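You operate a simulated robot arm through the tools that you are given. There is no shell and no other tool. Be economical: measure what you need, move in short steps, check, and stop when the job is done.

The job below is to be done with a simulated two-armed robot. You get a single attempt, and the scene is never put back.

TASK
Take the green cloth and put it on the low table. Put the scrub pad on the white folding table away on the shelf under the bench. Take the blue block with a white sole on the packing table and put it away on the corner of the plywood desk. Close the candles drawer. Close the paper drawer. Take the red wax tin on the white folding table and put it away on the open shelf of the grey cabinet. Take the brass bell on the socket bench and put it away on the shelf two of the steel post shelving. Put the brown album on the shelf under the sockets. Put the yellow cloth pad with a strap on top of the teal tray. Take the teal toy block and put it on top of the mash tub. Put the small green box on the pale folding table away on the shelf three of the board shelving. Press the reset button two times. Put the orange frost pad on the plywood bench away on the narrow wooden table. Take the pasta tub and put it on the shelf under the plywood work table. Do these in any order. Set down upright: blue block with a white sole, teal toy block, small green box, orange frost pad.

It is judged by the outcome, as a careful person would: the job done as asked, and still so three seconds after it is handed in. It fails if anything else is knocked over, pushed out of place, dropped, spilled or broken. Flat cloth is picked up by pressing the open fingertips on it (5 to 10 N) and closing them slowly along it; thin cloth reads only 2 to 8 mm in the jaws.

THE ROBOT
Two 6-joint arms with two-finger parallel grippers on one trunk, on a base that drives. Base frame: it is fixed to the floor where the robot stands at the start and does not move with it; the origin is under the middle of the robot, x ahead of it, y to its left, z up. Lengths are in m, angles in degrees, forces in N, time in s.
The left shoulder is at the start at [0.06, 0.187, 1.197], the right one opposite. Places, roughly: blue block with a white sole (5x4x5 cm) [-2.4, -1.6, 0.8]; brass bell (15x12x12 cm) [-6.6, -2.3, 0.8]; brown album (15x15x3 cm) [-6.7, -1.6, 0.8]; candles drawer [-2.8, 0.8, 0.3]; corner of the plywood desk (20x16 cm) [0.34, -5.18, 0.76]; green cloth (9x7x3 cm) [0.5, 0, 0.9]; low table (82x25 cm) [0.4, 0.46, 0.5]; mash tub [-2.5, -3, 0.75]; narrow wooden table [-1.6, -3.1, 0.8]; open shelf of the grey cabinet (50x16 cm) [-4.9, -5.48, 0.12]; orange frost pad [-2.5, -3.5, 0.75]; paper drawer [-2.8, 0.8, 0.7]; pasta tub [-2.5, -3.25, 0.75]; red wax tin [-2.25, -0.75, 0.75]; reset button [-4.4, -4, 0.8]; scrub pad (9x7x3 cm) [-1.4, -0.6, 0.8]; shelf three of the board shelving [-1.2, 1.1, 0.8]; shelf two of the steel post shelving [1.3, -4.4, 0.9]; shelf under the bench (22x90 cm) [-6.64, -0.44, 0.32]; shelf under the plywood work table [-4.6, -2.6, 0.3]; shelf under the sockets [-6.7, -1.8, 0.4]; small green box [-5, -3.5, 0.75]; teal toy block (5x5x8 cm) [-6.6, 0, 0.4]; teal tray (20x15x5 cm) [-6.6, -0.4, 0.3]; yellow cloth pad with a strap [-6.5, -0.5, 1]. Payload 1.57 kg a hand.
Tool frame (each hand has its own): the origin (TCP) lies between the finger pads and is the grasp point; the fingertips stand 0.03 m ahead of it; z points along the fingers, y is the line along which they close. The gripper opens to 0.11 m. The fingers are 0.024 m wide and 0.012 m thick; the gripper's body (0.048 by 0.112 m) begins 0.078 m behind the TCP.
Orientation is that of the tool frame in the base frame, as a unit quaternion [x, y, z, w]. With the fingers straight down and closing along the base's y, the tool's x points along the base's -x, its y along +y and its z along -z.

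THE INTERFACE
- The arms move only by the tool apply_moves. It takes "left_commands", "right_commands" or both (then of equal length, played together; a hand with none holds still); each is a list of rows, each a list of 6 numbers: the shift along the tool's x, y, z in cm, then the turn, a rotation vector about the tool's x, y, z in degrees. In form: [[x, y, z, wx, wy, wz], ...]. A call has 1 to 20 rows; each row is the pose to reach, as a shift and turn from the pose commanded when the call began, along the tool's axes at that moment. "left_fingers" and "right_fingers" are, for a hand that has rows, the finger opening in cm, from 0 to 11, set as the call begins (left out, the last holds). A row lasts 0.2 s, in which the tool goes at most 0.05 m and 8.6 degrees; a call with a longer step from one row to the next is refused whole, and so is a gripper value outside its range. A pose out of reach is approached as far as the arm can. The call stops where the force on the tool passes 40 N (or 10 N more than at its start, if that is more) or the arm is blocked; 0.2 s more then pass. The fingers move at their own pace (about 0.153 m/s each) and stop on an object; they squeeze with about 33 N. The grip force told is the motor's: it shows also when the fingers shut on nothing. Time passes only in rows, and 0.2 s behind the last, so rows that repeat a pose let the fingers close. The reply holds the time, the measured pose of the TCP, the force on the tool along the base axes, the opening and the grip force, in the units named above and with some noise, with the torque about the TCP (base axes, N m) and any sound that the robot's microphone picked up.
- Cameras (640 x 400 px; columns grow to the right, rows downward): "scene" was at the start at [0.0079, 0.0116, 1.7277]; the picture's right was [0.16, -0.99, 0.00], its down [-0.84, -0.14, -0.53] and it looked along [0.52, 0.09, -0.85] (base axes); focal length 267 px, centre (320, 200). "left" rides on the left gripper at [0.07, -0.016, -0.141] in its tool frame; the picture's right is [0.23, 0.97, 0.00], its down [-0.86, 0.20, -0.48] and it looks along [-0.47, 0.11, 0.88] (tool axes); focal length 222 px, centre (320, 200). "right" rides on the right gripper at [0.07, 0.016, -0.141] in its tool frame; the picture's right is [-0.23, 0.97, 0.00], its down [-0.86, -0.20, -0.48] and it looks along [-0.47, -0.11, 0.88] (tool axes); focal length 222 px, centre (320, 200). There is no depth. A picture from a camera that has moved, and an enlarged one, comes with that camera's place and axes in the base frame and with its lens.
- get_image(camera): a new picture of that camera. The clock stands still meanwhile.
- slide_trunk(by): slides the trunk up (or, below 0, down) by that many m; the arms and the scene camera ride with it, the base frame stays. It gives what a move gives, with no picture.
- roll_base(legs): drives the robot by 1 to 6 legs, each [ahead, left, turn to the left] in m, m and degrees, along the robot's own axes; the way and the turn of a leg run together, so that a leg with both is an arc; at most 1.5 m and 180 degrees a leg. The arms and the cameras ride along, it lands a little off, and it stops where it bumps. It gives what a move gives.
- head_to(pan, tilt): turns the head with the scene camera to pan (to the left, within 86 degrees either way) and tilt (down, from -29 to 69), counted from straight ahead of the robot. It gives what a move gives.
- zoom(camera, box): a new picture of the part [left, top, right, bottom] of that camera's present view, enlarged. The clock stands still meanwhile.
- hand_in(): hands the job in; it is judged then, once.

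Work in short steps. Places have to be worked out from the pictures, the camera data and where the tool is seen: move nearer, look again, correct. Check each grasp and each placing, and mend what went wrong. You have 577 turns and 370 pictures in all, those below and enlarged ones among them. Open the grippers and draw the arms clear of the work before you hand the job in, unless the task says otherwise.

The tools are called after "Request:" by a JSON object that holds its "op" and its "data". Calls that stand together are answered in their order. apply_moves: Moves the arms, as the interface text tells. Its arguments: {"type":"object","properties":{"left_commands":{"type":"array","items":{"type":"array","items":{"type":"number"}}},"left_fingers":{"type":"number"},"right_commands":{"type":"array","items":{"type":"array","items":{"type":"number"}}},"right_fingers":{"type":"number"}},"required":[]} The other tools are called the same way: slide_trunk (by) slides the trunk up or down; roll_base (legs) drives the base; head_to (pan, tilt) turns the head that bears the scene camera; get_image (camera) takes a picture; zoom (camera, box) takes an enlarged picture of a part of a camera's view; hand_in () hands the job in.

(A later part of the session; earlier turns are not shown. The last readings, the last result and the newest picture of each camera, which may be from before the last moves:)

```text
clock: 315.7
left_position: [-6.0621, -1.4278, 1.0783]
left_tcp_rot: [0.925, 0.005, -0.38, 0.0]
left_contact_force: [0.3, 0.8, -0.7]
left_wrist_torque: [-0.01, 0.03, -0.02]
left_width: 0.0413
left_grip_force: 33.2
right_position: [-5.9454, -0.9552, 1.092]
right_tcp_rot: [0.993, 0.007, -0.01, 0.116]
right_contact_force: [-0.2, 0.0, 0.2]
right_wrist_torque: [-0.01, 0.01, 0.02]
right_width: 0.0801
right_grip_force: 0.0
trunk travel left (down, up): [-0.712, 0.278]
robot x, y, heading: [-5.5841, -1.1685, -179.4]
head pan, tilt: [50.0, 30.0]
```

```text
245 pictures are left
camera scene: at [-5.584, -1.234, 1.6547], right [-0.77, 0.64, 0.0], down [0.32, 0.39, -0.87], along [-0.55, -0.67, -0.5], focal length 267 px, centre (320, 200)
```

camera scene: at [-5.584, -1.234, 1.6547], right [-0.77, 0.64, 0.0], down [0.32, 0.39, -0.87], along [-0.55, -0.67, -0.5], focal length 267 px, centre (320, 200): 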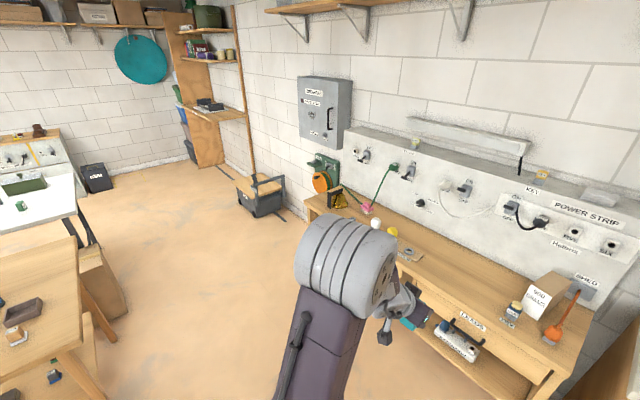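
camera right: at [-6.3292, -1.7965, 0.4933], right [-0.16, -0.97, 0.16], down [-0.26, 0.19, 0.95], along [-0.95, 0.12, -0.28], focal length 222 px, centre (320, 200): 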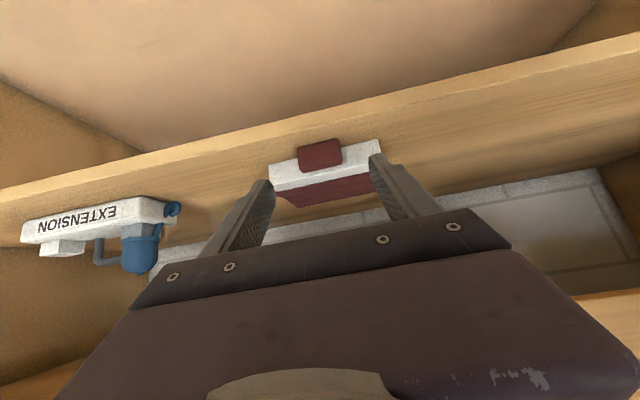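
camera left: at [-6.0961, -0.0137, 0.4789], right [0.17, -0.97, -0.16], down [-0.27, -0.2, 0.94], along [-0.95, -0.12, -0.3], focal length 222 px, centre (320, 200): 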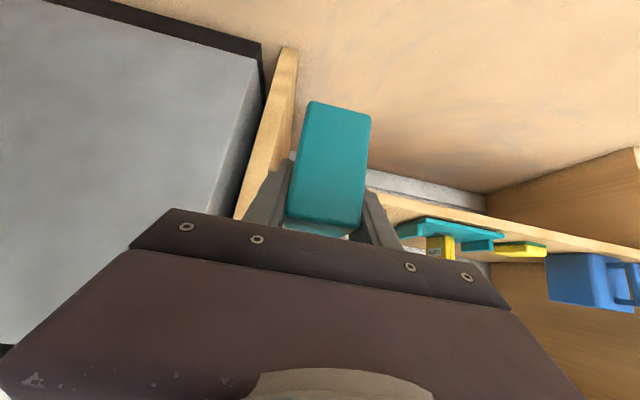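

The plywood table's west end is at x ≈ -5.28, so I keep to x ≈ -5.75 going south. I also straighten the right hand's roll.

Request:
{"op": "apply_moves", "data": {"right_commands": [[0, 0, 0, 7, 0, 0], [0, 0, 0, 13.3, -1, 0], [0, 0, 0, 13.3, -1, 0]], "right_fingers": 8}}

Request:
{"op": "roll_base", "data": {"legs": [[0.17, 0.2, 0], [0, 1.15, 0]]}}

Request:
{"op": "head_to", "data": {"pan": 0, "tilt": 42}}

Request:
{"op": "get_image", "data": {"camera": "scene"}}

Request:
{"op": "get_image", "data": {"camera": "right"}}

```text
clock: 316.5
left_position: [-6.0634, -1.4278, 1.0778]
left_tcp_rot: [0.925, 0.005, -0.381, 0.001]
left_contact_force: [-0.2, -1.0, -0.5]
left_wrist_torque: [-0.02, 0.03, -0.01]
left_width: 0.0412
left_grip_force: 32.7
right_position: [-5.9448, -0.9559, 1.0922]
right_tcp_rot: [0.993, 0.008, -0.011, 0.117]
right_contact_force: [0.0, 0.0, -1.1]
right_wrist_torque: [-0.01, -0.03, -0.01]
right_width: 0.08
right_grip_force: 0.0
right hand out of reach, approached as far as the arm can: row 1, 2, 3
trunk travel left (down, up): [-0.712, 0.278]
robot x, y, heading: [-5.5864, -1.1649, -179.7]
head pan, tilt: [50.0, 30.0]
```

```text
clock: 323.8
left_position: [-6.236, -2.7709, 1.0778]
left_tcp_rot: [0.925, -0.004, -0.381, -0.003]
left_contact_force: [-0.3, -0.7, -0.3]
left_wrist_torque: [0.01, 0.01, 0.0]
left_width: 0.0414
left_grip_force: 33.0
right_position: [-6.1066, -2.3019, 1.0915]
right_tcp_rot: [0.993, -0.003, -0.011, 0.115]
right_contact_force: [0.0, -0.1, -0.3]
right_wrist_torque: [0.03, 0.0, 0.01]
right_width: 0.08
right_grip_force: 0.1
trunk travel left (down, up): [-0.712, 0.278]
robot x, y, heading: [-5.7497, -2.5196, 179.4]
head pan, tilt: [50.0, 30.0]
```

```text
clock: 325.0
left_position: [-6.2346, -2.7704, 1.0776]
left_tcp_rot: [0.925, -0.005, -0.38, -0.004]
left_contact_force: [-0.9, 0.0, 0.1]
left_wrist_torque: [0.03, 0.02, -0.02]
left_width: 0.0413
left_grip_force: 32.5
right_position: [-6.108, -2.3007, 1.0916]
right_tcp_rot: [0.993, -0.003, -0.012, 0.115]
right_contact_force: [0.4, 0.3, -0.5]
right_wrist_torque: [-0.01, -0.01, -0.01]
right_width: 0.0799
right_grip_force: 0.0
trunk travel left (down, up): [-0.712, 0.278]
robot x, y, heading: [-5.7505, -2.5174, 179.3]
head pan, tilt: [0.0, 42.0]
```

```text
244 pictures are left
camera scene: at [-5.7777, -2.5174, 1.6364], right [0.01, 1.0, 0.0], down [0.67, -0.01, -0.74], along [-0.74, 0.01, -0.67], focal length 267 px, centre (320, 200)
```

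scene: 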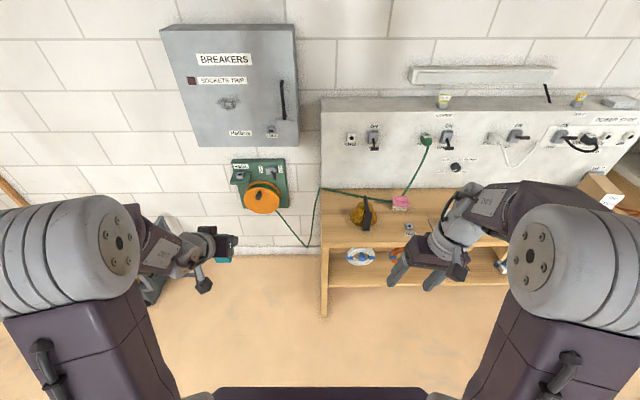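

```text
243 pictures are left
camera right: at [-6.0343, -2.2856, 1.2314], right [-0.23, -0.95, 0.23], down [-0.84, 0.31, 0.44], along [-0.49, -0.09, -0.87], focal length 222 px, centre (320, 200)
```

right: 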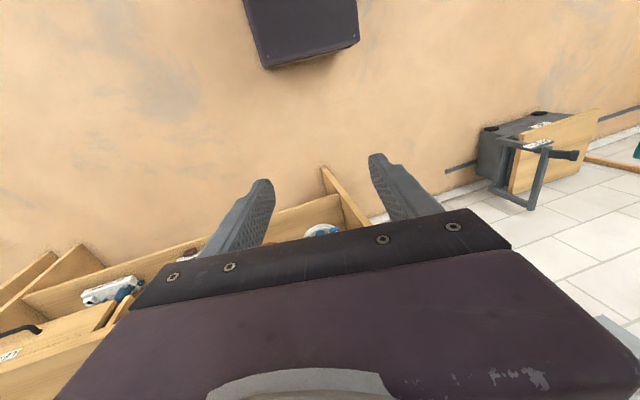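

I zoom in on the bell.

Request:
{"op": "zoom", "data": {"camera": "scene", "box": [320, 180, 420, 250]}}

```text
5.71 times, centred on (370, 215) of scene
camera zoom: at [-5.7777, -2.5174, 1.6364], right [0.01, 1.0, 0.0], down [0.67, -0.01, -0.74], along [-0.74, 0.01, -0.67], focal length 1528 px, centre (34, 114)
```

zoom: 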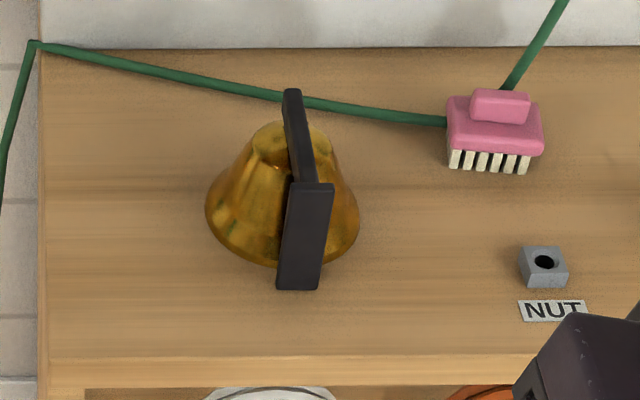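

The bell stands mouth-down with a dark arch handle; its top bar runs along x from -6.54 to -6.64 at y ≈ -2.31, z ≈ 0.88, about 2.5 cm wide. I move in and bring the right hand above it, straightening its roll.

Request:
{"op": "roll_base", "data": {"legs": [[0.25, 0, 0]]}}

Request:
{"op": "apply_moves", "data": {"right_commands": [[-3, 0, 0, 3, 0, 0], [-6, 0, 0, 6, 0, 0], [-9, 0, 0, 9, 0, 0], [-12, 0, 0, 12, -1, 0], [-15, 0, 0, 13.3, -1, 0], [-18, 0, 0, 13.3, -1, 0]], "right_fingers": 7}}

Request:
{"op": "get_image", "data": {"camera": "right"}}

```text
clock: 326.8
left_position: [-6.479, -2.7686, 1.0779]
left_tcp_rot: [0.924, -0.003, -0.381, -0.004]
left_contact_force: [-0.4, 0.2, -1.2]
left_wrist_torque: [-0.03, 0.03, 0.02]
left_width: 0.0415
left_grip_force: 33.4
right_position: [-6.352, -2.3006, 1.0922]
right_tcp_rot: [0.993, -0.001, -0.011, 0.116]
right_contact_force: [0.2, 0.2, 0.5]
right_wrist_torque: [-0.02, -0.02, -0.01]
right_width: 0.0795
right_grip_force: 0.1
trunk travel left (down, up): [-0.712, 0.278]
robot x, y, heading: [-5.9999, -2.5167, 179.4]
head pan, tilt: [0.0, 42.0]
```

```text
clock: 328.2
left_position: [-6.481, -2.7693, 1.0778]
left_tcp_rot: [0.925, -0.003, -0.38, -0.003]
left_contact_force: [-1.1, 0.1, -0.8]
left_wrist_torque: [-0.01, 0.0, 0.02]
left_width: 0.0414
left_grip_force: 32.5
right_position: [-6.4835, -2.2932, 1.0582]
right_tcp_rot: [0.993, -0.002, -0.065, 0.098]
right_contact_force: [-0.3, -0.1, -0.4]
right_wrist_torque: [0.02, -0.01, 0.02]
right_width: 0.07
right_grip_force: 0.1
right hand out of reach, approached as far as the arm can: row 1, 2, 3, 4, 5, 6
trunk travel left (down, up): [-0.712, 0.278]
robot x, y, heading: [-5.9964, -2.5157, 179.8]
head pan, tilt: [0.0, 42.0]
```

```text
241 pictures are left
camera right: at [-6.3953, -2.2841, 1.1903], right [-0.22, -0.95, 0.22], down [-0.79, 0.3, 0.54], along [-0.58, -0.06, -0.81], focal length 222 px, centre (320, 200)
```

right: 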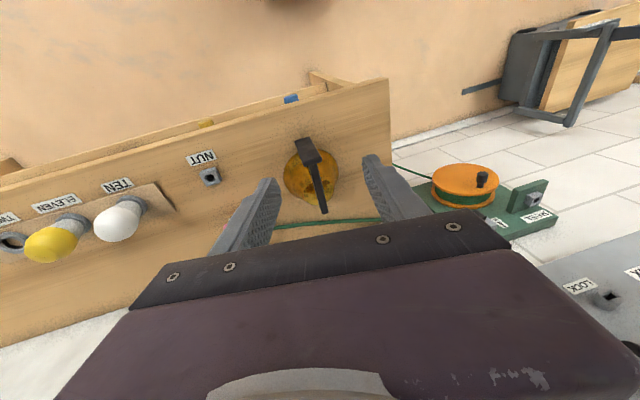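

The wrist resists the roll correction in this pose. I try lowering the hand while correcting in smaller parts.

Request:
{"op": "apply_moves", "data": {"right_commands": [[-1, 1, 2, 2, 1, 0], [-2, 2, 4, 4, 2, 0], [-3, 2, 6, 6, 4, 0], [-4, 2, 8, 8, 5, 0], [-5, 2, 9, 10, 6, 0], [-5, 2, 9, 11, 7, 0]]}}

Request:
{"op": "get_image", "data": {"camera": "scene"}}

```text
clock: 329.6
left_position: [-6.478, -2.7698, 1.0775]
left_tcp_rot: [0.925, -0.003, -0.381, -0.004]
left_contact_force: [-1.0, -0.9, -0.9]
left_wrist_torque: [-0.03, 0.01, 0.01]
left_width: 0.0413
left_grip_force: 32.3
right_position: [-6.4941, -2.3243, 0.981]
right_tcp_rot: [0.995, -0.002, -0.054, 0.085]
right_contact_force: [-0.3, 0.1, -0.3]
right_wrist_torque: [-0.02, 0.01, -0.01]
right_width: 0.0703
right_grip_force: 0.0
right hand out of reach, approached as far as the arm can: row 1, 2, 3, 4, 5, 6
trunk travel left (down, up): [-0.712, 0.278]
robot x, y, heading: [-5.9968, -2.5186, 179.3]
head pan, tilt: [0.0, 42.0]
```

```text
240 pictures are left
camera scene: at [-6.0221, -2.5147, 1.6364], right [0.01, 1.0, 0.0], down [0.67, -0.01, -0.74], along [-0.74, 0.01, -0.67], focal length 267 px, centre (320, 200)
```

scene: 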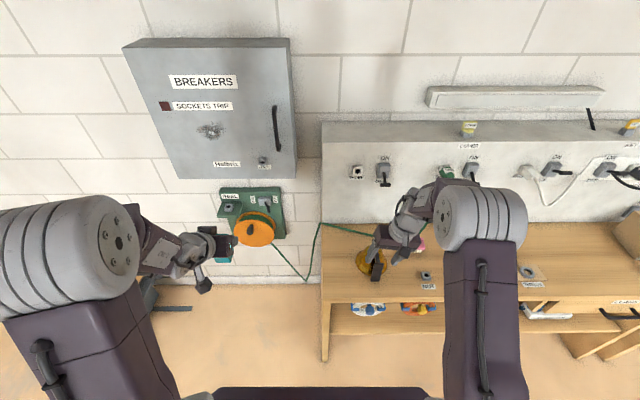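

I try tilting forward while removing the roll — the tilted poses behaved well earlier.

Request:
{"op": "apply_moves", "data": {"right_commands": [[3, 0, -1, 0, -6, 0], [5, 0, -2, 0, -12, 0], [7, 0, -3, 0, -18, 0], [8, 0, -3, 0, -24, 0], [8, 0, -3, 0, -30, 0]]}}

Request:
{"op": "apply_moves", "data": {"right_commands": [[0, 0, 0, 3, 0, 0], [0, 0, 0, 6, 0, 0], [0, 0, 0, 9, 0, 0]]}}

```text
clock: 330.8
left_position: [-6.4793, -2.769, 1.079]
left_tcp_rot: [0.925, -0.003, -0.381, -0.003]
left_contact_force: [-0.3, 0.4, 0.1]
left_wrist_torque: [0.01, 0.01, 0.0]
left_width: 0.041
left_grip_force: 33.1
right_position: [-6.414, -2.3181, 1.0033]
right_tcp_rot: [0.948, -0.023, -0.308, 0.082]
right_contact_force: [-0.6, 1.1, 0.8]
right_wrist_torque: [0.0, -0.04, 0.02]
right_width: 0.0697
right_grip_force: 0.0
right hand out of reach, approached as far as the arm can: row 3, 4, 5
trunk travel left (down, up): [-0.712, 0.278]
robot x, y, heading: [-5.9973, -2.5141, 179.7]
head pan, tilt: [0.0, 42.0]
```

```text
clock: 331.6
left_position: [-6.4805, -2.7706, 1.0786]
left_tcp_rot: [0.925, -0.003, -0.381, -0.003]
left_contact_force: [0.5, 0.1, 0.1]
left_wrist_torque: [0.0, -0.01, -0.04]
left_width: 0.0414
left_grip_force: 33.0
right_position: [-6.419, -2.3183, 1.0033]
right_tcp_rot: [0.951, -0.048, -0.305, 0.007]
right_contact_force: [1.0, 0.2, -0.9]
right_wrist_torque: [-0.01, 0.0, -0.01]
right_width: 0.07
right_grip_force: 0.0
trunk travel left (down, up): [-0.712, 0.278]
robot x, y, heading: [-5.9983, -2.516, 179.6]
head pan, tilt: [0.0, 42.0]
```

The roll is nearly gone in the tilted pose. I remove the remaining yaw and look at the handle.

Request:
{"op": "apply_moves", "data": {"right_commands": [[0, 0, 0, -0.5, 0, -3], [0, -0.8, 0, -0.9, 0, -5.5], [0, -0.8, 0, -0.9, 0, -5.5]]}}

Request:
{"op": "zoom", "data": {"camera": "right", "box": [220, 60, 420, 220]}}

Request:
{"op": "zoom", "data": {"camera": "scene", "box": [320, 200, 440, 300]}}

```text
clock: 332.4
left_position: [-6.4792, -2.7693, 1.0786]
left_tcp_rot: [0.925, -0.004, -0.38, -0.003]
left_contact_force: [-0.7, 1.2, -1.6]
left_wrist_torque: [0.0, 0.01, 0.02]
left_width: 0.0414
left_grip_force: 33.3
right_position: [-6.4176, -2.3101, 1.0025]
right_tcp_rot: [0.952, 0.0, -0.306, 0.001]
right_contact_force: [0.4, -0.1, 0.4]
right_wrist_torque: [0.01, -0.02, -0.02]
right_width: 0.0699
right_grip_force: 0.0
trunk travel left (down, up): [-0.712, 0.278]
robot x, y, heading: [-5.998, -2.5211, 179.7]
head pan, tilt: [0.0, 42.0]
```

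```text
2.50 times, centred on (320, 140) of right
camera zoom: at [-6.278, -2.3259, 1.077], right [-0.18, -0.97, 0.13], down [-0.42, 0.2, 0.89], along [-0.89, 0.11, -0.44], focal length 555 px, centre (320, 350)
```

zoom: 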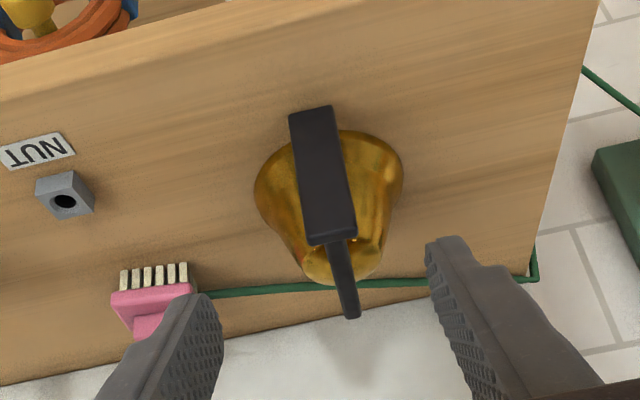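

```text
4.00 times, centred on (380, 250) of scene
camera zoom: at [-6.0225, -2.515, 1.6364], right [0.01, 1.0, 0.0], down [0.67, -0.01, -0.74], along [-0.74, 0.01, -0.67], focal length 1070 px, centre (80, 0)
```

zoom: 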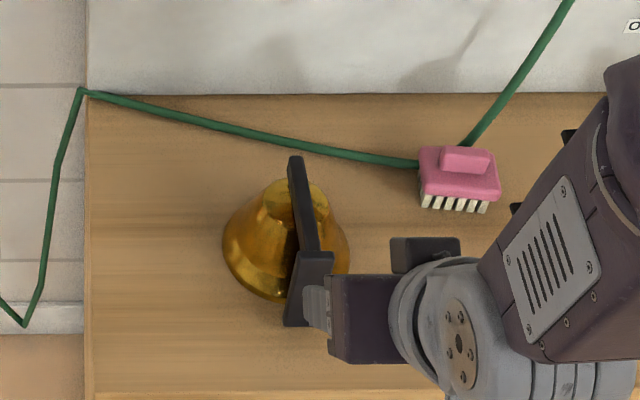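

The arch handle has a wide front plate (about 3 cm in y, z 0.76–0.87, x ≈ -6.55, y ≈ -2.31) meant for gripping. I approach along the tilted axis to its upper part.

Request:
{"op": "apply_moves", "data": {"right_commands": [[-0.6, 0, 4, 0, 0, 0], [-1.2, 0, 8, 0, 0, 0], [-1.5, 0, 12, 0, 0, 0], [-1.5, 0, 15, 0, 0, 0], [-1.5, 0, 17, 0, 0, 0]], "right_fingers": 7}}

Request:
{"op": "get_image", "data": {"camera": "right"}}

```text
clock: 333.6
left_position: [-6.4794, -2.769, 1.0781]
left_tcp_rot: [0.925, -0.004, -0.38, -0.004]
left_contact_force: [-0.3, 1.1, -0.8]
left_wrist_torque: [0.02, 0.0, 0.02]
left_width: 0.041
left_grip_force: 33.4
right_position: [-6.5272, -2.3104, 0.8727]
right_tcp_rot: [0.952, 0.0, -0.307, 0.001]
right_contact_force: [0.7, -0.8, -0.1]
right_wrist_torque: [0.02, 0.0, 0.0]
right_width: 0.0701
right_grip_force: 0.0
trunk travel left (down, up): [-0.712, 0.278]
robot x, y, heading: [-5.9988, -2.5148, 179.6]
head pan, tilt: [0.0, 42.0]
```

```text
237 pictures are left
camera right: at [-6.3873, -2.3266, 0.9461], right [-0.18, -0.97, 0.13], down [-0.42, 0.2, 0.89], along [-0.89, 0.11, -0.44], focal length 222 px, centre (320, 200)
```

right: 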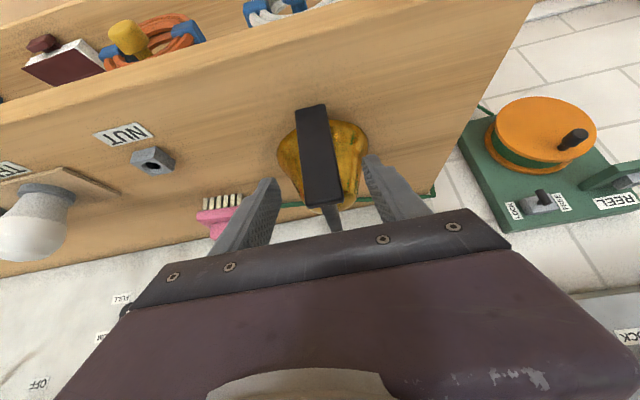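

Centred. I continue 3.2 cm and close.

Request:
{"op": "apply_moves", "data": {"right_commands": [[0, 0, 1.2, 0, 0, 0], [0, 0, 2.4, 0, 0, 0], [0, 0, 3.3, 0, 0, 0], [0, 0, 3.3, 0, 0, 0]]}}

Request:
{"op": "apply_moves", "data": {"right_commands": [[0, 0, 0, 0, 0, 0], [0, 0, 0, 0, 0, 0], [0, 0, 0, 0, 0, 0], [0, 0, 0, 0, 0, 0]], "right_fingers": 1}}

Request:
{"op": "get_image", "data": {"camera": "right"}}

```text
clock: 334.6
left_position: [-6.4792, -2.7689, 1.0788]
left_tcp_rot: [0.925, -0.003, -0.381, -0.003]
left_contact_force: [-0.6, 0.2, -0.4]
left_wrist_torque: [-0.03, 0.03, -0.02]
left_width: 0.0414
left_grip_force: 32.7
right_position: [-6.5456, -2.3098, 0.846]
right_tcp_rot: [0.952, 0.0, -0.306, 0.0]
right_contact_force: [0.1, 0.6, 0.0]
right_wrist_torque: [0.03, -0.01, 0.0]
right_width: 0.07
right_grip_force: 0.1
trunk travel left (down, up): [-0.712, 0.278]
robot x, y, heading: [-6.001, -2.5157, 179.7]
head pan, tilt: [0.0, 42.0]
```

```text
clock: 335.6
left_position: [-6.4792, -2.7697, 1.0776]
left_tcp_rot: [0.925, -0.004, -0.38, -0.004]
left_contact_force: [-0.5, 0.2, 0.4]
left_wrist_torque: [-0.02, 0.03, -0.02]
left_width: 0.0414
left_grip_force: 33.3
right_position: [-6.5454, -2.3107, 0.8458]
right_tcp_rot: [0.952, 0.0, -0.307, 0.0]
right_contact_force: [1.1, -1.1, 0.0]
right_wrist_torque: [0.19, 0.12, 0.03]
right_width: 0.0317
right_grip_force: 33.4
trunk travel left (down, up): [-0.712, 0.278]
robot x, y, heading: [-5.996, -2.5174, 179.5]
head pan, tilt: [0.0, 42.0]
```

```text
236 pictures are left
camera right: at [-6.4058, -2.3264, 0.9197], right [-0.18, -0.97, 0.13], down [-0.42, 0.2, 0.89], along [-0.89, 0.11, -0.44], focal length 222 px, centre (320, 200)
```

right: 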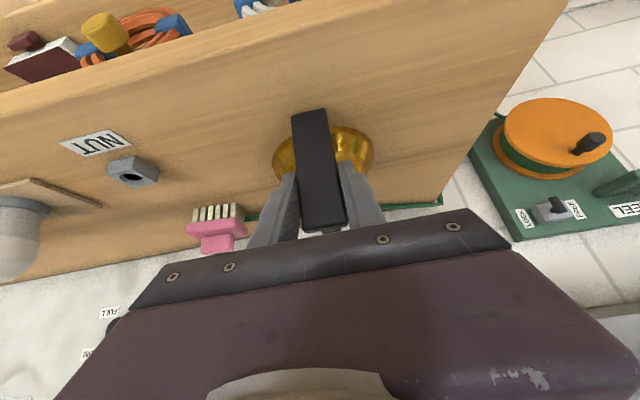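

Gripped at 3.2 cm. I lift slowly and check the wrist load.

Request:
{"op": "apply_moves", "data": {"right_commands": [[-0.6, 0, -0.8, 0, 0, 0], [-1.5, 0, -2, 0, 0, 0], [-2.6, 0, -3.6, 0, 0, 0], [-4, 0, -5.5, 0, 0, 0], [-4, 0, -5.5, 0, 0, 0]]}}

Request:
{"op": "get_image", "data": {"camera": "right"}}

```text
clock: 336.8
left_position: [-6.481, -2.7688, 1.0777]
left_tcp_rot: [0.925, -0.004, -0.38, -0.003]
left_contact_force: [-0.6, 0.1, -0.9]
left_wrist_torque: [0.0, -0.01, -0.01]
left_width: 0.0413
left_grip_force: 32.6
right_position: [-6.5476, -2.3086, 0.9123]
right_tcp_rot: [0.953, -0.001, -0.305, 0.0]
right_contact_force: [-0.7, 0.8, -9.1]
right_wrist_torque: [0.04, -0.76, 0.01]
right_width: 0.0319
right_grip_force: 32.6
trunk travel left (down, up): [-0.712, 0.278]
robot x, y, heading: [-5.9988, -2.5117, 179.7]
head pan, tilt: [0.0, 42.0]
```

```text
235 pictures are left
camera right: at [-6.4086, -2.3247, 0.9863], right [-0.18, -0.97, 0.13], down [-0.42, 0.2, 0.89], along [-0.89, 0.11, -0.44], focal length 222 px, centre (320, 200)
```

right: 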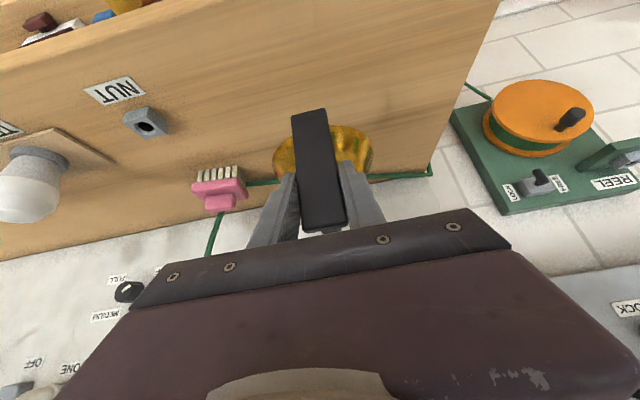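

The bell (about 0.93 kg) is held level. I back off, raise the trunk, and turn south to look for the way.

Request:
{"op": "roll_base", "data": {"legs": [[-0.22, 0, 0]]}}

Request:
{"op": "apply_moves", "data": {"right_commands": [[2, 0, -2, 0, 0, 0], [4, 0, -4, 0, 0, 0], [6, 0, -6, 0, 0, 0], [8, 0, -8, 0, 0, 0], [9, 0, -9, 0, 0, 0]]}}

Request:
{"op": "slide_trunk", "data": {"by": 0.15}}

Request:
{"op": "roll_base", "data": {"legs": [[0, 0, 90]]}}

Request:
{"op": "head_to", "data": {"pan": 20, "tilt": 20}}

Request:
{"op": "get_image", "data": {"camera": "scene"}}

Request:
{"op": "head_to", "data": {"pan": 75, "tilt": 25}}

Request:
{"op": "get_image", "data": {"camera": "scene"}}

```text
clock: 338.5
left_position: [-6.2603, -2.7724, 1.0771]
left_tcp_rot: [0.925, -0.004, -0.379, -0.003]
left_contact_force: [-0.2, -0.2, -0.2]
left_wrist_torque: [0.02, 0.02, 0.02]
left_width: 0.0417
left_grip_force: 33.4
right_position: [-6.3288, -2.3107, 0.9114]
right_tcp_rot: [0.952, 0.001, -0.305, 0.001]
right_contact_force: [0.3, -0.4, -9.2]
right_wrist_torque: [0.02, -0.74, -0.01]
right_width: 0.0321
right_grip_force: 33.5
trunk travel left (down, up): [-0.712, 0.278]
robot x, y, heading: [-5.7783, -2.5145, 179.6]
head pan, tilt: [0.0, 42.0]
```

```text
clock: 339.7
left_position: [-6.2602, -2.7711, 1.0777]
left_tcp_rot: [0.925, -0.003, -0.381, -0.002]
left_contact_force: [-0.2, -1.1, 0.3]
left_wrist_torque: [-0.01, 0.03, -0.01]
left_width: 0.0413
left_grip_force: 32.7
right_position: [-6.2013, -2.3115, 0.9322]
right_tcp_rot: [0.952, 0.001, -0.307, 0.001]
right_contact_force: [-0.1, -0.3, -9.1]
right_wrist_torque: [0.04, -0.74, 0.02]
right_width: 0.0318
right_grip_force: 33.4
trunk travel left (down, up): [-0.712, 0.278]
robot x, y, heading: [-5.7792, -2.5161, 179.3]
head pan, tilt: [0.0, 42.0]
```

```text
clock: 341.4
left_position: [-6.2595, -2.7719, 1.2272]
left_tcp_rot: [0.925, -0.004, -0.379, -0.003]
left_contact_force: [0.0, 0.1, -1.3]
left_wrist_torque: [0.01, 0.04, -0.01]
left_width: 0.0414
left_grip_force: 32.9
right_position: [-6.2009, -2.3102, 1.0832]
right_tcp_rot: [0.952, 0.001, -0.305, 0.001]
right_contact_force: [-0.6, -0.2, -10.0]
right_wrist_torque: [0.02, -0.73, 0.02]
right_width: 0.0317
right_grip_force: 33.6
trunk travel left (down, up): [-0.862, 0.128]
robot x, y, heading: [-5.7739, -2.5154, 179.6]
head pan, tilt: [0.0, 42.0]
```

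```text
clock: 345.6
left_position: [-5.5377, -3.0059, 1.2278]
left_tcp_rot: [0.665, 0.643, -0.274, 0.263]
left_contact_force: [0.9, -0.2, -0.9]
left_wrist_torque: [-0.03, 0.0, 0.0]
left_width: 0.0411
left_grip_force: 32.7
right_position: [-5.9964, -2.9361, 1.0814]
right_tcp_rot: [0.682, 0.664, -0.219, 0.214]
right_contact_force: [-0.2, -0.1, -10.0]
right_wrist_torque: [0.7, -0.01, 0.03]
right_width: 0.0319
right_grip_force: 33.2
trunk travel left (down, up): [-0.862, 0.128]
robot x, y, heading: [-5.7764, -2.5179, -91.8]
head pan, tilt: [0.0, 42.0]
```

```text
clock: 346.5
left_position: [-5.5371, -3.0056, 1.2276]
left_tcp_rot: [0.665, 0.643, -0.275, 0.263]
left_contact_force: [-0.6, -0.2, -1.0]
left_wrist_torque: [-0.03, 0.03, 0.0]
left_width: 0.0416
left_grip_force: 32.9
right_position: [-5.9967, -2.9363, 1.0835]
right_tcp_rot: [0.683, 0.664, -0.219, 0.213]
right_contact_force: [0.5, -0.6, -10.2]
right_wrist_torque: [0.74, -0.04, -0.02]
right_width: 0.0318
right_grip_force: 32.2
trunk travel left (down, up): [-0.862, 0.128]
robot x, y, heading: [-5.7794, -2.518, -92.0]
head pan, tilt: [20.0, 20.0]
```

```text
234 pictures are left
camera scene: at [-5.7483, -2.5472, 1.8206], right [-0.95, -0.31, 0.0], down [-0.11, 0.33, -0.94], along [0.29, -0.89, -0.34], focal length 267 px, centre (320, 200)
```

scene: 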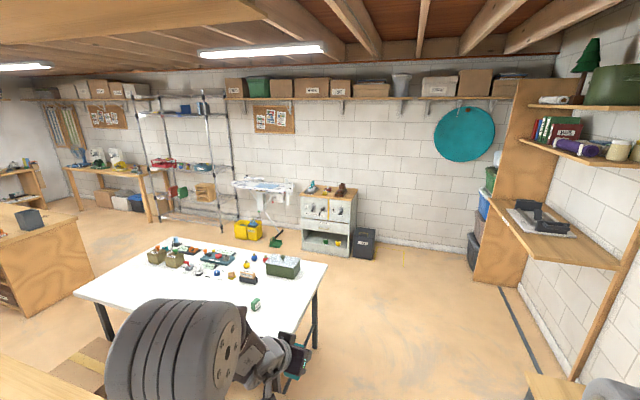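

```text
clock: 347.7
left_position: [-5.5376, -3.006, 1.229]
left_tcp_rot: [0.665, 0.644, -0.273, 0.262]
left_contact_force: [0.2, 0.1, -0.5]
left_wrist_torque: [0.0, -0.03, 0.0]
left_width: 0.0417
left_grip_force: 33.3
right_position: [-5.9962, -2.9349, 1.0832]
right_tcp_rot: [0.682, 0.664, -0.219, 0.214]
right_contact_force: [0.6, 0.0, -10.5]
right_wrist_torque: [0.77, -0.05, -0.01]
right_width: 0.0317
right_grip_force: 33.1
trunk travel left (down, up): [-0.862, 0.128]
robot x, y, heading: [-5.7759, -2.5165, -91.9]
head pan, tilt: [75.0, 25.0]
```

```text
233 pictures are left
camera scene: at [-5.6889, -2.4858, 1.8127], right [-0.29, -0.96, 0.0], down [-0.4, 0.13, -0.91], along [0.87, -0.27, -0.42], focal length 267 px, centre (320, 200)
```

scene: 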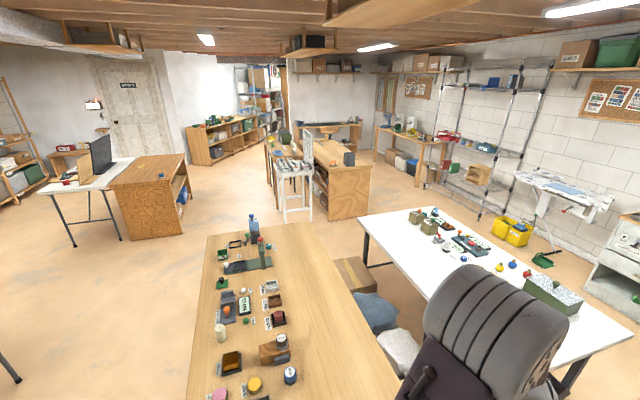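

Now I see the layout: plywood work table just east of me, pale folding table SE, the tub bench farther east near x = -2.5. I back north to y ≈ -1.65, turn east and drive along that corridor.

Request:
{"op": "roll_base", "data": {"legs": [[-0.85, 0, 0], [0, 0, 92], [1.5, 0, 0], [0.9, 0, 0]]}}

Request:
{"op": "head_to", "data": {"pan": -35, "tilt": 25}}

Request:
{"op": "get_image", "data": {"camera": "scene"}}

```text
clock: 367.4
left_position: [-2.911, -1.33, 1.2276]
left_tcp_rot: [-0.019, 0.925, 0.006, 0.38]
left_contact_force: [1.0, -0.6, -0.2]
left_wrist_torque: [0.03, -0.02, 0.02]
left_width: 0.0412
left_grip_force: 32.7
right_position: [-2.9467, -1.7932, 1.0836]
right_tcp_rot: [-0.022, 0.952, 0.008, 0.305]
right_contact_force: [0.1, 0.8, -9.3]
right_wrist_torque: [-0.03, 0.74, -0.02]
right_width: 0.0319
right_grip_force: 32.9
trunk travel left (down, up): [-0.862, 0.128]
robot x, y, heading: [-3.3803, -1.6053, 2.3]
head pan, tilt: [75.0, 25.0]
```

```text
clock: 369.3
left_position: [-2.9096, -1.3288, 1.2272]
left_tcp_rot: [-0.019, 0.925, 0.007, 0.379]
left_contact_force: [-0.5, -0.1, -0.9]
left_wrist_torque: [0.01, -0.02, -0.02]
left_width: 0.0415
left_grip_force: 32.9
right_position: [-2.9458, -1.7922, 1.0817]
right_tcp_rot: [-0.023, 0.952, 0.009, 0.305]
right_contact_force: [0.9, 0.4, -9.2]
right_wrist_torque: [0.0, 0.78, 0.0]
right_width: 0.0319
right_grip_force: 32.9
trunk travel left (down, up): [-0.862, 0.128]
robot x, y, heading: [-3.3776, -1.604, 2.3]
head pan, tilt: [-35.0, 25.0]
```

```text
232 pictures are left
camera scene: at [-3.36, -1.6585, 1.8126], right [-0.54, -0.84, 0.0], down [-0.36, 0.23, -0.91], along [0.76, -0.49, -0.42], focal length 267 px, centre (320, 200)
```

scene: 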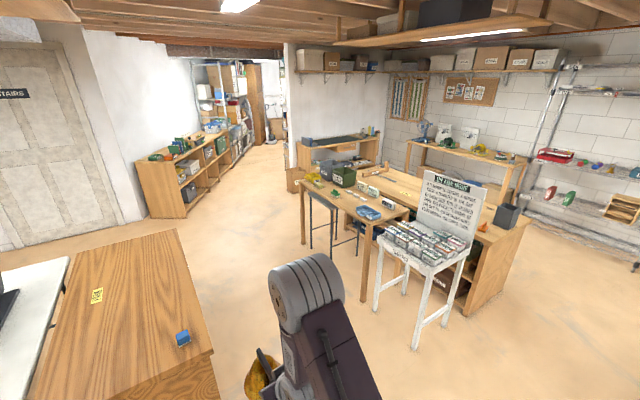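

The blue block is close by on the packing table's corner (≈ -2.41, -1.59). I zoom on the tub area.

Request:
{"op": "zoom", "data": {"camera": "scene", "box": [280, 140, 540, 300]}}

```text
2.46 times, centred on (410, 220) of scene
camera zoom: at [-3.36, -1.6585, 1.8126], right [-0.54, -0.84, 0.0], down [-0.36, 0.23, -0.91], along [0.76, -0.49, -0.42], focal length 658 px, centre (98, 151)
```

zoom: 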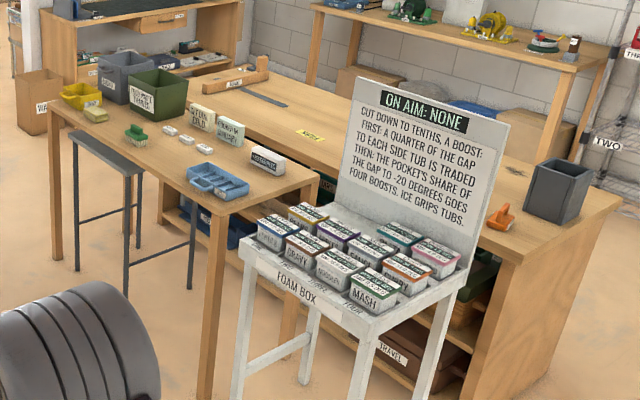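

Mash is the tub at the NW corner of the white stand (≈ -2.59, -3.0). I turn to face south and move up to the stand from the north.

Request:
{"op": "roll_base", "data": {"legs": [[0, 0, -92], [0.7, 0.55, 0]]}}

Request:
{"op": "head_to", "data": {"pan": 10, "tilt": 45}}

Request:
{"op": "get_image", "data": {"camera": "scene"}}

```text
clock: 377.8
left_position: [-2.5186, -2.7456, 1.2281]
left_tcp_rot: [0.642, 0.665, -0.266, 0.273]
left_contact_force: [0.6, 0.3, -0.5]
left_wrist_torque: [-0.04, 0.01, -0.02]
left_width: 0.0414
left_grip_force: 33.4
right_position: [-2.9819, -2.7079, 1.0829]
right_tcp_rot: [0.659, 0.687, -0.21, 0.221]
right_contact_force: [0.2, -0.4, -10.2]
right_wrist_torque: [0.71, 0.03, -0.01]
right_width: 0.0316
right_grip_force: 33.1
trunk travel left (down, up): [-0.862, 0.128]
robot x, y, heading: [-2.7937, -2.2797, -88.3]
head pan, tilt: [-35.0, 25.0]
```

```text
clock: 378.9
left_position: [-2.5187, -2.7468, 1.2277]
left_tcp_rot: [0.642, 0.666, -0.265, 0.273]
left_contact_force: [-0.3, 0.0, -0.7]
left_wrist_torque: [-0.01, 0.03, -0.01]
left_width: 0.0413
left_grip_force: 32.9
right_position: [-2.9816, -2.7074, 1.0829]
right_tcp_rot: [0.659, 0.688, -0.21, 0.221]
right_contact_force: [1.5, 0.4, -9.3]
right_wrist_torque: [0.75, 0.03, 0.0]
right_width: 0.0318
right_grip_force: 33.4
trunk travel left (down, up): [-0.862, 0.128]
robot x, y, heading: [-2.7937, -2.2775, -87.9]
head pan, tilt: [10.0, 45.0]
```

```text
230 pictures are left
camera scene: at [-2.7783, -2.2969, 1.7821], right [-0.98, -0.21, 0.0], down [-0.15, 0.69, -0.71], along [0.15, -0.69, -0.71], focal length 267 px, centre (320, 200)
```

scene: 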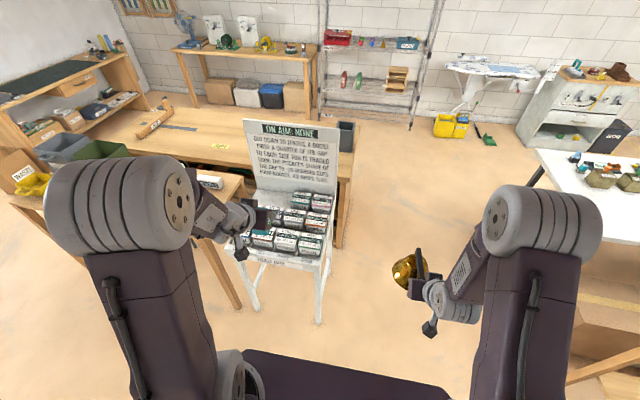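

Request:
{"op": "zoom", "data": {"camera": "scene", "box": [220, 110, 360, 270]}}

Request:
{"op": "get_image", "data": {"camera": "left"}}

```text
2.50 times, centred on (290, 190) of scene
camera zoom: at [-2.7783, -2.2969, 1.7821], right [-0.98, -0.21, 0.0], down [-0.15, 0.69, -0.71], along [0.15, -0.69, -0.71], focal length 669 px, centre (395, 225)
```

zoom: 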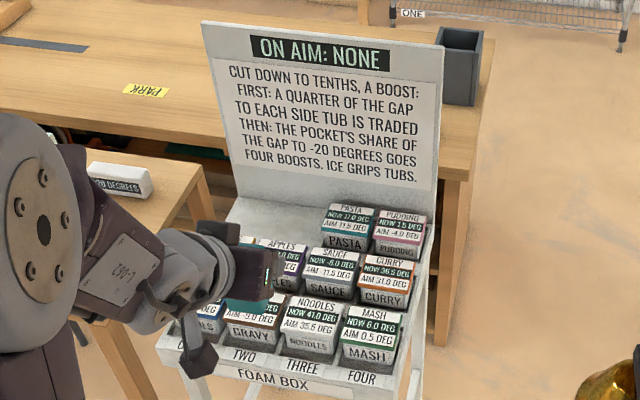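

```text
228 pictures are left
camera left: at [-2.539, -2.5983, 1.2788], right [0.97, 0.2, -0.16], down [0.21, -0.26, 0.94], along [0.14, -0.94, -0.3], focal length 222 px, centre (320, 200)
```

left: 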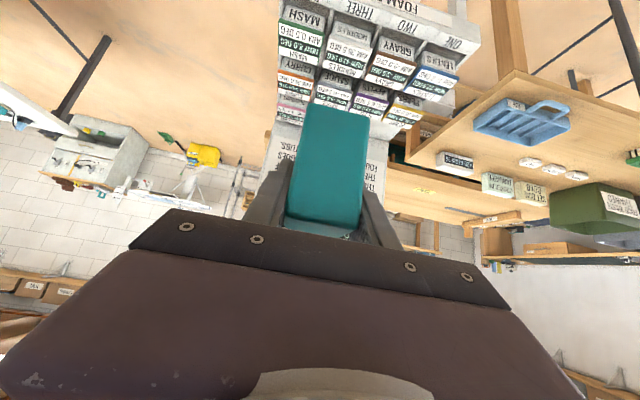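

Labels read: MASH at the NW front, PASTA in the back row (≈ -2.47, -3.27) beside PUDDING. I square the heading and lower to put the teal block on MASH first.

Request:
{"op": "roll_base", "data": {"legs": [[0, 0, -2]]}}

Request:
{"op": "slide_trunk", "data": {"by": -0.26}}

Request:
{"op": "apply_moves", "data": {"left_commands": [[-1.5, -2, 0, 0, 0, 0], [-3, -4, 1, 0, 0, 0], [-5, -5.5, 2, 0, 0, 0], [-7, -6.5, 4, 0, 0, 0], [-9, -6.5, 6, 0, 0, 0]]}}

Request:
{"op": "get_image", "data": {"camera": "left"}}

Request:
{"op": "get_image", "data": {"camera": "scene"}}

```text
clock: 379.7
left_position: [-2.5338, -2.7563, 1.2273]
left_tcp_rot: [0.654, 0.655, -0.269, 0.267]
left_contact_force: [-0.3, 0.6, -0.7]
left_wrist_torque: [-0.05, 0.0, 0.02]
left_width: 0.0413
left_grip_force: 32.9
right_position: [-2.9942, -2.7008, 1.0828]
right_tcp_rot: [0.672, 0.675, -0.215, 0.216]
right_contact_force: [-0.1, 0.1, -9.4]
right_wrist_torque: [0.74, 0.0, -0.03]
right_width: 0.0321
right_grip_force: 32.5
trunk travel left (down, up): [-0.862, 0.128]
robot x, y, heading: [-2.7916, -2.2804, -90.0]
head pan, tilt: [10.0, 45.0]
```

```text
clock: 382.4
left_position: [-2.5341, -2.7559, 0.9683]
left_tcp_rot: [0.654, 0.655, -0.269, 0.268]
left_contact_force: [-0.2, 0.5, -1.2]
left_wrist_torque: [-0.01, -0.03, -0.02]
left_width: 0.0416
left_grip_force: 33.0
right_position: [-2.9952, -2.7005, 0.8225]
right_tcp_rot: [0.671, 0.676, -0.215, 0.216]
right_contact_force: [-0.4, -0.4, -9.4]
right_wrist_torque: [0.77, 0.01, 0.0]
right_width: 0.0319
right_grip_force: 33.2
trunk travel left (down, up): [-0.602, 0.388]
robot x, y, heading: [-2.7923, -2.2755, -90.2]
head pan, tilt: [10.0, 45.0]
```

```text
clock: 383.6
left_position: [-2.5999, -2.8593, 0.9883]
left_tcp_rot: [0.654, 0.654, -0.27, 0.268]
left_contact_force: [0.0, -0.2, -0.4]
left_wrist_torque: [0.0, 0.01, 0.02]
left_width: 0.0413
left_grip_force: 33.1
left hand out of reach, approached as far as the arm can: row 5
right_position: [-2.9959, -2.7011, 0.8223]
right_tcp_rot: [0.671, 0.677, -0.213, 0.217]
right_contact_force: [-0.5, -0.1, -8.3]
right_wrist_torque: [0.73, 0.03, 0.0]
right_width: 0.0314
right_grip_force: 33.2
trunk travel left (down, up): [-0.602, 0.388]
robot x, y, heading: [-2.7912, -2.2757, -90.0]
head pan, tilt: [10.0, 45.0]
```

```text
227 pictures are left
camera left: at [-2.6143, -2.7106, 1.0379], right [0.97, 0.16, -0.16], down [0.2, -0.27, 0.94], along [0.11, -0.95, -0.3], focal length 222 px, centre (320, 200)
```

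left: 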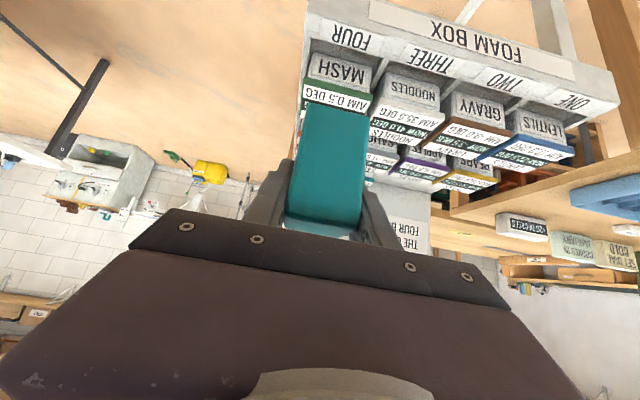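

```text
226 pictures are left
camera scene: at [-2.7784, -2.2982, 1.522], right [-0.98, -0.17, 0.0], down [-0.12, 0.7, -0.71], along [0.12, -0.7, -0.71], focal length 267 px, centre (320, 200)
```

scene: 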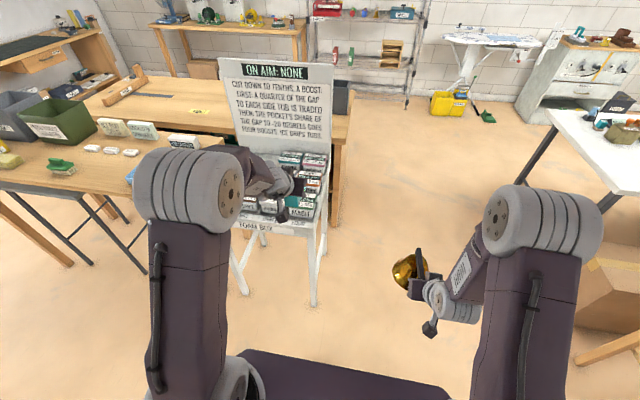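

The lid's front edge is near y = -2.955, centre x ≈ -2.589. I roll 0.125 m forward so the block comes above the MASH lid.

Request:
{"op": "roll_base", "data": {"legs": [[0.125, 0.01, 0]]}}

Request:
{"op": "apply_moves", "data": {"left_commands": [[1, 0, 1, 0, 0, 0], [2, 0, 2, 0, 0, 0], [3.2, 0, 3.2, 0, 0, 0], [4.4, 0, 4.4, 0, 0, 0]]}}

Request:
{"op": "get_image", "data": {"camera": "left"}}

Request:
{"op": "zoom", "data": {"camera": "scene", "box": [200, 100, 380, 260]}}

```text
clock: 384.9
left_position: [-2.588, -2.9851, 0.9884]
left_tcp_rot: [0.654, 0.654, -0.271, 0.268]
left_contact_force: [-0.3, 0.3, -0.9]
left_wrist_torque: [-0.01, 0.01, -0.03]
left_width: 0.0414
left_grip_force: 33.1
right_position: [-2.986, -2.825, 0.8234]
right_tcp_rot: [0.67, 0.677, -0.213, 0.217]
right_contact_force: [1.0, -0.7, -9.4]
right_wrist_torque: [0.76, 0.04, 0.02]
right_width: 0.0318
right_grip_force: 33.1
trunk travel left (down, up): [-0.602, 0.388]
robot x, y, heading: [-2.7797, -2.4043, -90.3]
head pan, tilt: [10.0, 45.0]
```

```text
clock: 385.9
left_position: [-2.5845, -2.9715, 0.9222]
left_tcp_rot: [0.664, 0.658, -0.266, 0.234]
left_contact_force: [-0.1, -0.2, -0.9]
left_wrist_torque: [-0.01, -0.02, -0.02]
left_width: 0.0415
left_grip_force: 33.0
left hand out of reach, approached as far as the arm can: row 3, 4
right_position: [-2.9859, -2.8258, 0.8213]
right_tcp_rot: [0.67, 0.677, -0.214, 0.217]
right_contact_force: [-0.3, 0.5, -8.7]
right_wrist_torque: [0.76, 0.01, 0.04]
right_width: 0.0318
right_grip_force: 32.9
trunk travel left (down, up): [-0.602, 0.388]
robot x, y, heading: [-2.7822, -2.3989, -90.1]
head pan, tilt: [10.0, 45.0]
```

```text
225 pictures are left
camera left: at [-2.5946, -2.8257, 0.9821], right [0.97, 0.15, -0.19], down [0.23, -0.33, 0.92], along [0.07, -0.93, -0.35], focal length 222 px, centre (320, 200)
```

left: 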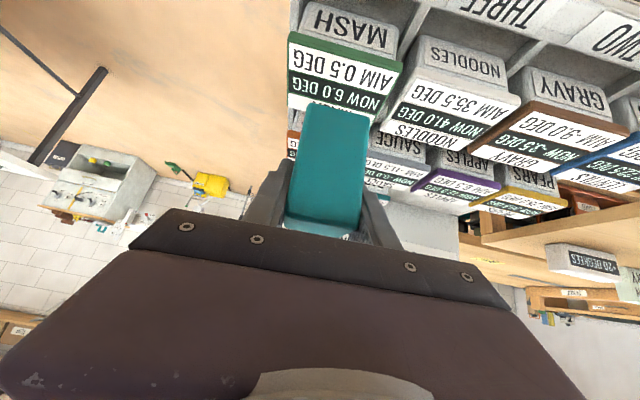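

```text
2.50 times, centred on (290, 180) of scene
camera zoom: at [-2.7683, -2.4234, 1.522], right [-0.98, -0.17, 0.0], down [-0.12, 0.7, -0.71], along [0.12, -0.7, -0.71], focal length 669 px, centre (395, 250)
```

zoom: 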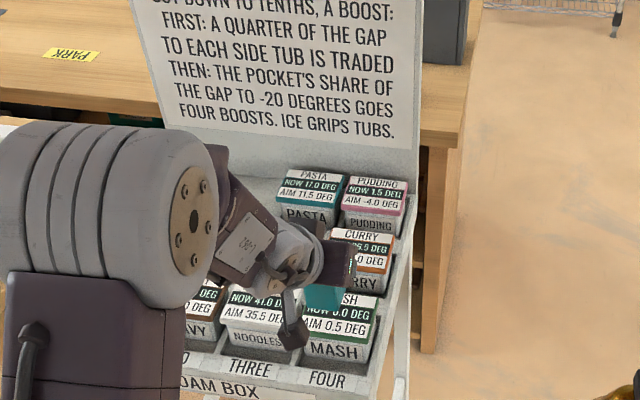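

The arm reached a limit and rotated a few degrees. I restore the orientation and use the trunk to lower instead.

Request:
{"op": "apply_moves", "data": {"left_commands": [[-0.5, 0, -0.5, -1.3, -1.7, 0], [-1, 0, -1, -2.6, -3.5, 0.5], [-1, 0, -1, -2.6, -3.5, 0.5]]}}

```text
clock: 386.7
left_position: [-2.5368, -2.9768, 0.9372]
left_tcp_rot: [0.653, 0.637, -0.275, 0.304]
left_contact_force: [-0.2, 0.0, -0.6]
left_wrist_torque: [-0.03, 0.01, 0.01]
left_width: 0.0414
left_grip_force: 32.6
left hand out of reach, approached as far as the arm can: row 1, 2, 3
right_position: [-2.9857, -2.8266, 0.8221]
right_tcp_rot: [0.671, 0.677, -0.214, 0.216]
right_contact_force: [0.9, 0.0, -9.6]
right_wrist_torque: [0.73, -0.01, -0.03]
right_width: 0.0319
right_grip_force: 32.6
trunk travel left (down, up): [-0.602, 0.388]
robot x, y, heading: [-2.7817, -2.4011, -90.2]
head pan, tilt: [10.0, 45.0]
```

Likely a wrist singularity (forearm aligned with the tool). I back off, change the trunk/hand height relation and re-straighten the hand away from the tubs.

Request:
{"op": "roll_base", "data": {"legs": [[-0.2, 0, 0]]}}

Request:
{"op": "slide_trunk", "data": {"by": -0.12}}

Request:
{"op": "apply_moves", "data": {"left_commands": [[-1.5, 0, -1.5, 0, 0, 0], [-3, 0, -3, 0, 0, 0], [-4.5, 0, -4.5, 0, 0, 0], [-6, 0, -6, 0, 0, 0]]}}

```text
clock: 388.3
left_position: [-2.5369, -2.7764, 0.9363]
left_tcp_rot: [0.652, 0.637, -0.277, 0.303]
left_contact_force: [0.2, 0.1, 0.5]
left_wrist_torque: [-0.01, -0.02, -0.01]
left_width: 0.0413
left_grip_force: 32.9
right_position: [-2.9843, -2.6262, 0.8226]
right_tcp_rot: [0.67, 0.677, -0.214, 0.217]
right_contact_force: [-0.2, 1.1, -9.4]
right_wrist_torque: [0.71, -0.02, 0.03]
right_width: 0.0317
right_grip_force: 33.1
trunk travel left (down, up): [-0.602, 0.388]
robot x, y, heading: [-2.7839, -2.2012, -89.6]
head pan, tilt: [10.0, 45.0]
```

```text
clock: 389.8
left_position: [-2.5364, -2.7779, 0.8178]
left_tcp_rot: [0.653, 0.637, -0.276, 0.303]
left_contact_force: [-0.3, -0.1, -0.3]
left_wrist_torque: [0.0, -0.02, 0.05]
left_width: 0.0414
left_grip_force: 33.3
right_position: [-2.9851, -2.6264, 0.702]
right_tcp_rot: [0.67, 0.677, -0.213, 0.216]
right_contact_force: [-0.2, 0.2, -9.9]
right_wrist_torque: [0.74, -0.01, -0.03]
right_width: 0.0318
right_grip_force: 32.4
trunk travel left (down, up): [-0.482, 0.508]
robot x, y, heading: [-2.7825, -2.1997, -90.0]
head pan, tilt: [10.0, 45.0]
```

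```text
clock: 390.8
left_position: [-2.5413, -2.7728, 0.9015]
left_tcp_rot: [0.651, 0.639, -0.275, 0.304]
left_contact_force: [-0.2, 0.2, -0.6]
left_wrist_torque: [-0.01, 0.0, -0.02]
left_width: 0.0413
left_grip_force: 33.4
right_position: [-2.9851, -2.6271, 0.7022]
right_tcp_rot: [0.671, 0.676, -0.213, 0.216]
right_contact_force: [0.0, 0.3, -9.7]
right_wrist_torque: [0.72, 0.02, 0.05]
right_width: 0.0319
right_grip_force: 32.9
trunk travel left (down, up): [-0.482, 0.508]
robot x, y, heading: [-2.7839, -2.2052, -90.0]
head pan, tilt: [10.0, 45.0]
```

Now remove the residual rotation.

Request:
{"op": "apply_moves", "data": {"left_commands": [[0, 0, 0, 0.9, 1.7, -0.9], [0, 0, 0, 1.8, 3.45, -1.8], [0, 0, 0, 1.8, 3.45, -1.8]]}}

Request:
{"op": "roll_base", "data": {"legs": [[0.2, -0.047, 0]]}}

Request:
{"op": "get_image", "data": {"camera": "left"}}

```text
clock: 391.6
left_position: [-2.5445, -2.7741, 0.9042]
left_tcp_rot: [0.655, 0.645, -0.279, 0.279]
left_contact_force: [0.3, 0.3, 0.5]
left_wrist_torque: [0.01, -0.01, 0.01]
left_width: 0.0413
left_grip_force: 33.0
left hand out of reach, approached as far as the arm can: row 2, 3
right_position: [-2.9844, -2.6271, 0.7018]
right_tcp_rot: [0.67, 0.677, -0.213, 0.216]
right_contact_force: [0.4, 0.4, -9.4]
right_wrist_torque: [0.73, 0.0, 0.0]
right_width: 0.0318
right_grip_force: 32.9
trunk travel left (down, up): [-0.482, 0.508]
robot x, y, heading: [-2.7807, -2.2015, -89.9]
head pan, tilt: [10.0, 45.0]
```

```text
clock: 393.2
left_position: [-2.5902, -2.979, 0.9028]
left_tcp_rot: [0.655, 0.644, -0.279, 0.28]
left_contact_force: [-0.3, -1.5, -0.9]
left_wrist_torque: [0.01, 0.01, -0.02]
left_width: 0.0414
left_grip_force: 32.7
right_position: [-3.0311, -2.8298, 0.7008]
right_tcp_rot: [0.67, 0.677, -0.213, 0.217]
right_contact_force: [0.1, -0.8, -10.3]
right_wrist_torque: [0.75, 0.01, 0.0]
right_width: 0.0322
right_grip_force: 33.3
trunk travel left (down, up): [-0.482, 0.508]
robot x, y, heading: [-2.828, -2.4052, -90.1]
head pan, tilt: [10.0, 45.0]
```

```text
223 pictures are left
camera left: at [-2.6042, -2.8276, 0.9487], right [0.98, 0.14, -0.16], down [0.19, -0.24, 0.95], along [0.1, -0.96, -0.27], focal length 222 px, centre (320, 200)
```

left: 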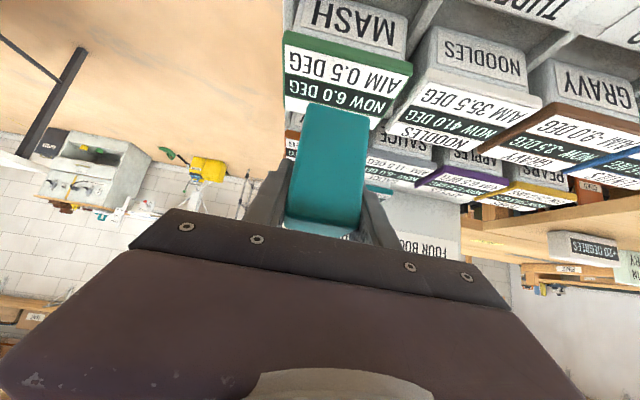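

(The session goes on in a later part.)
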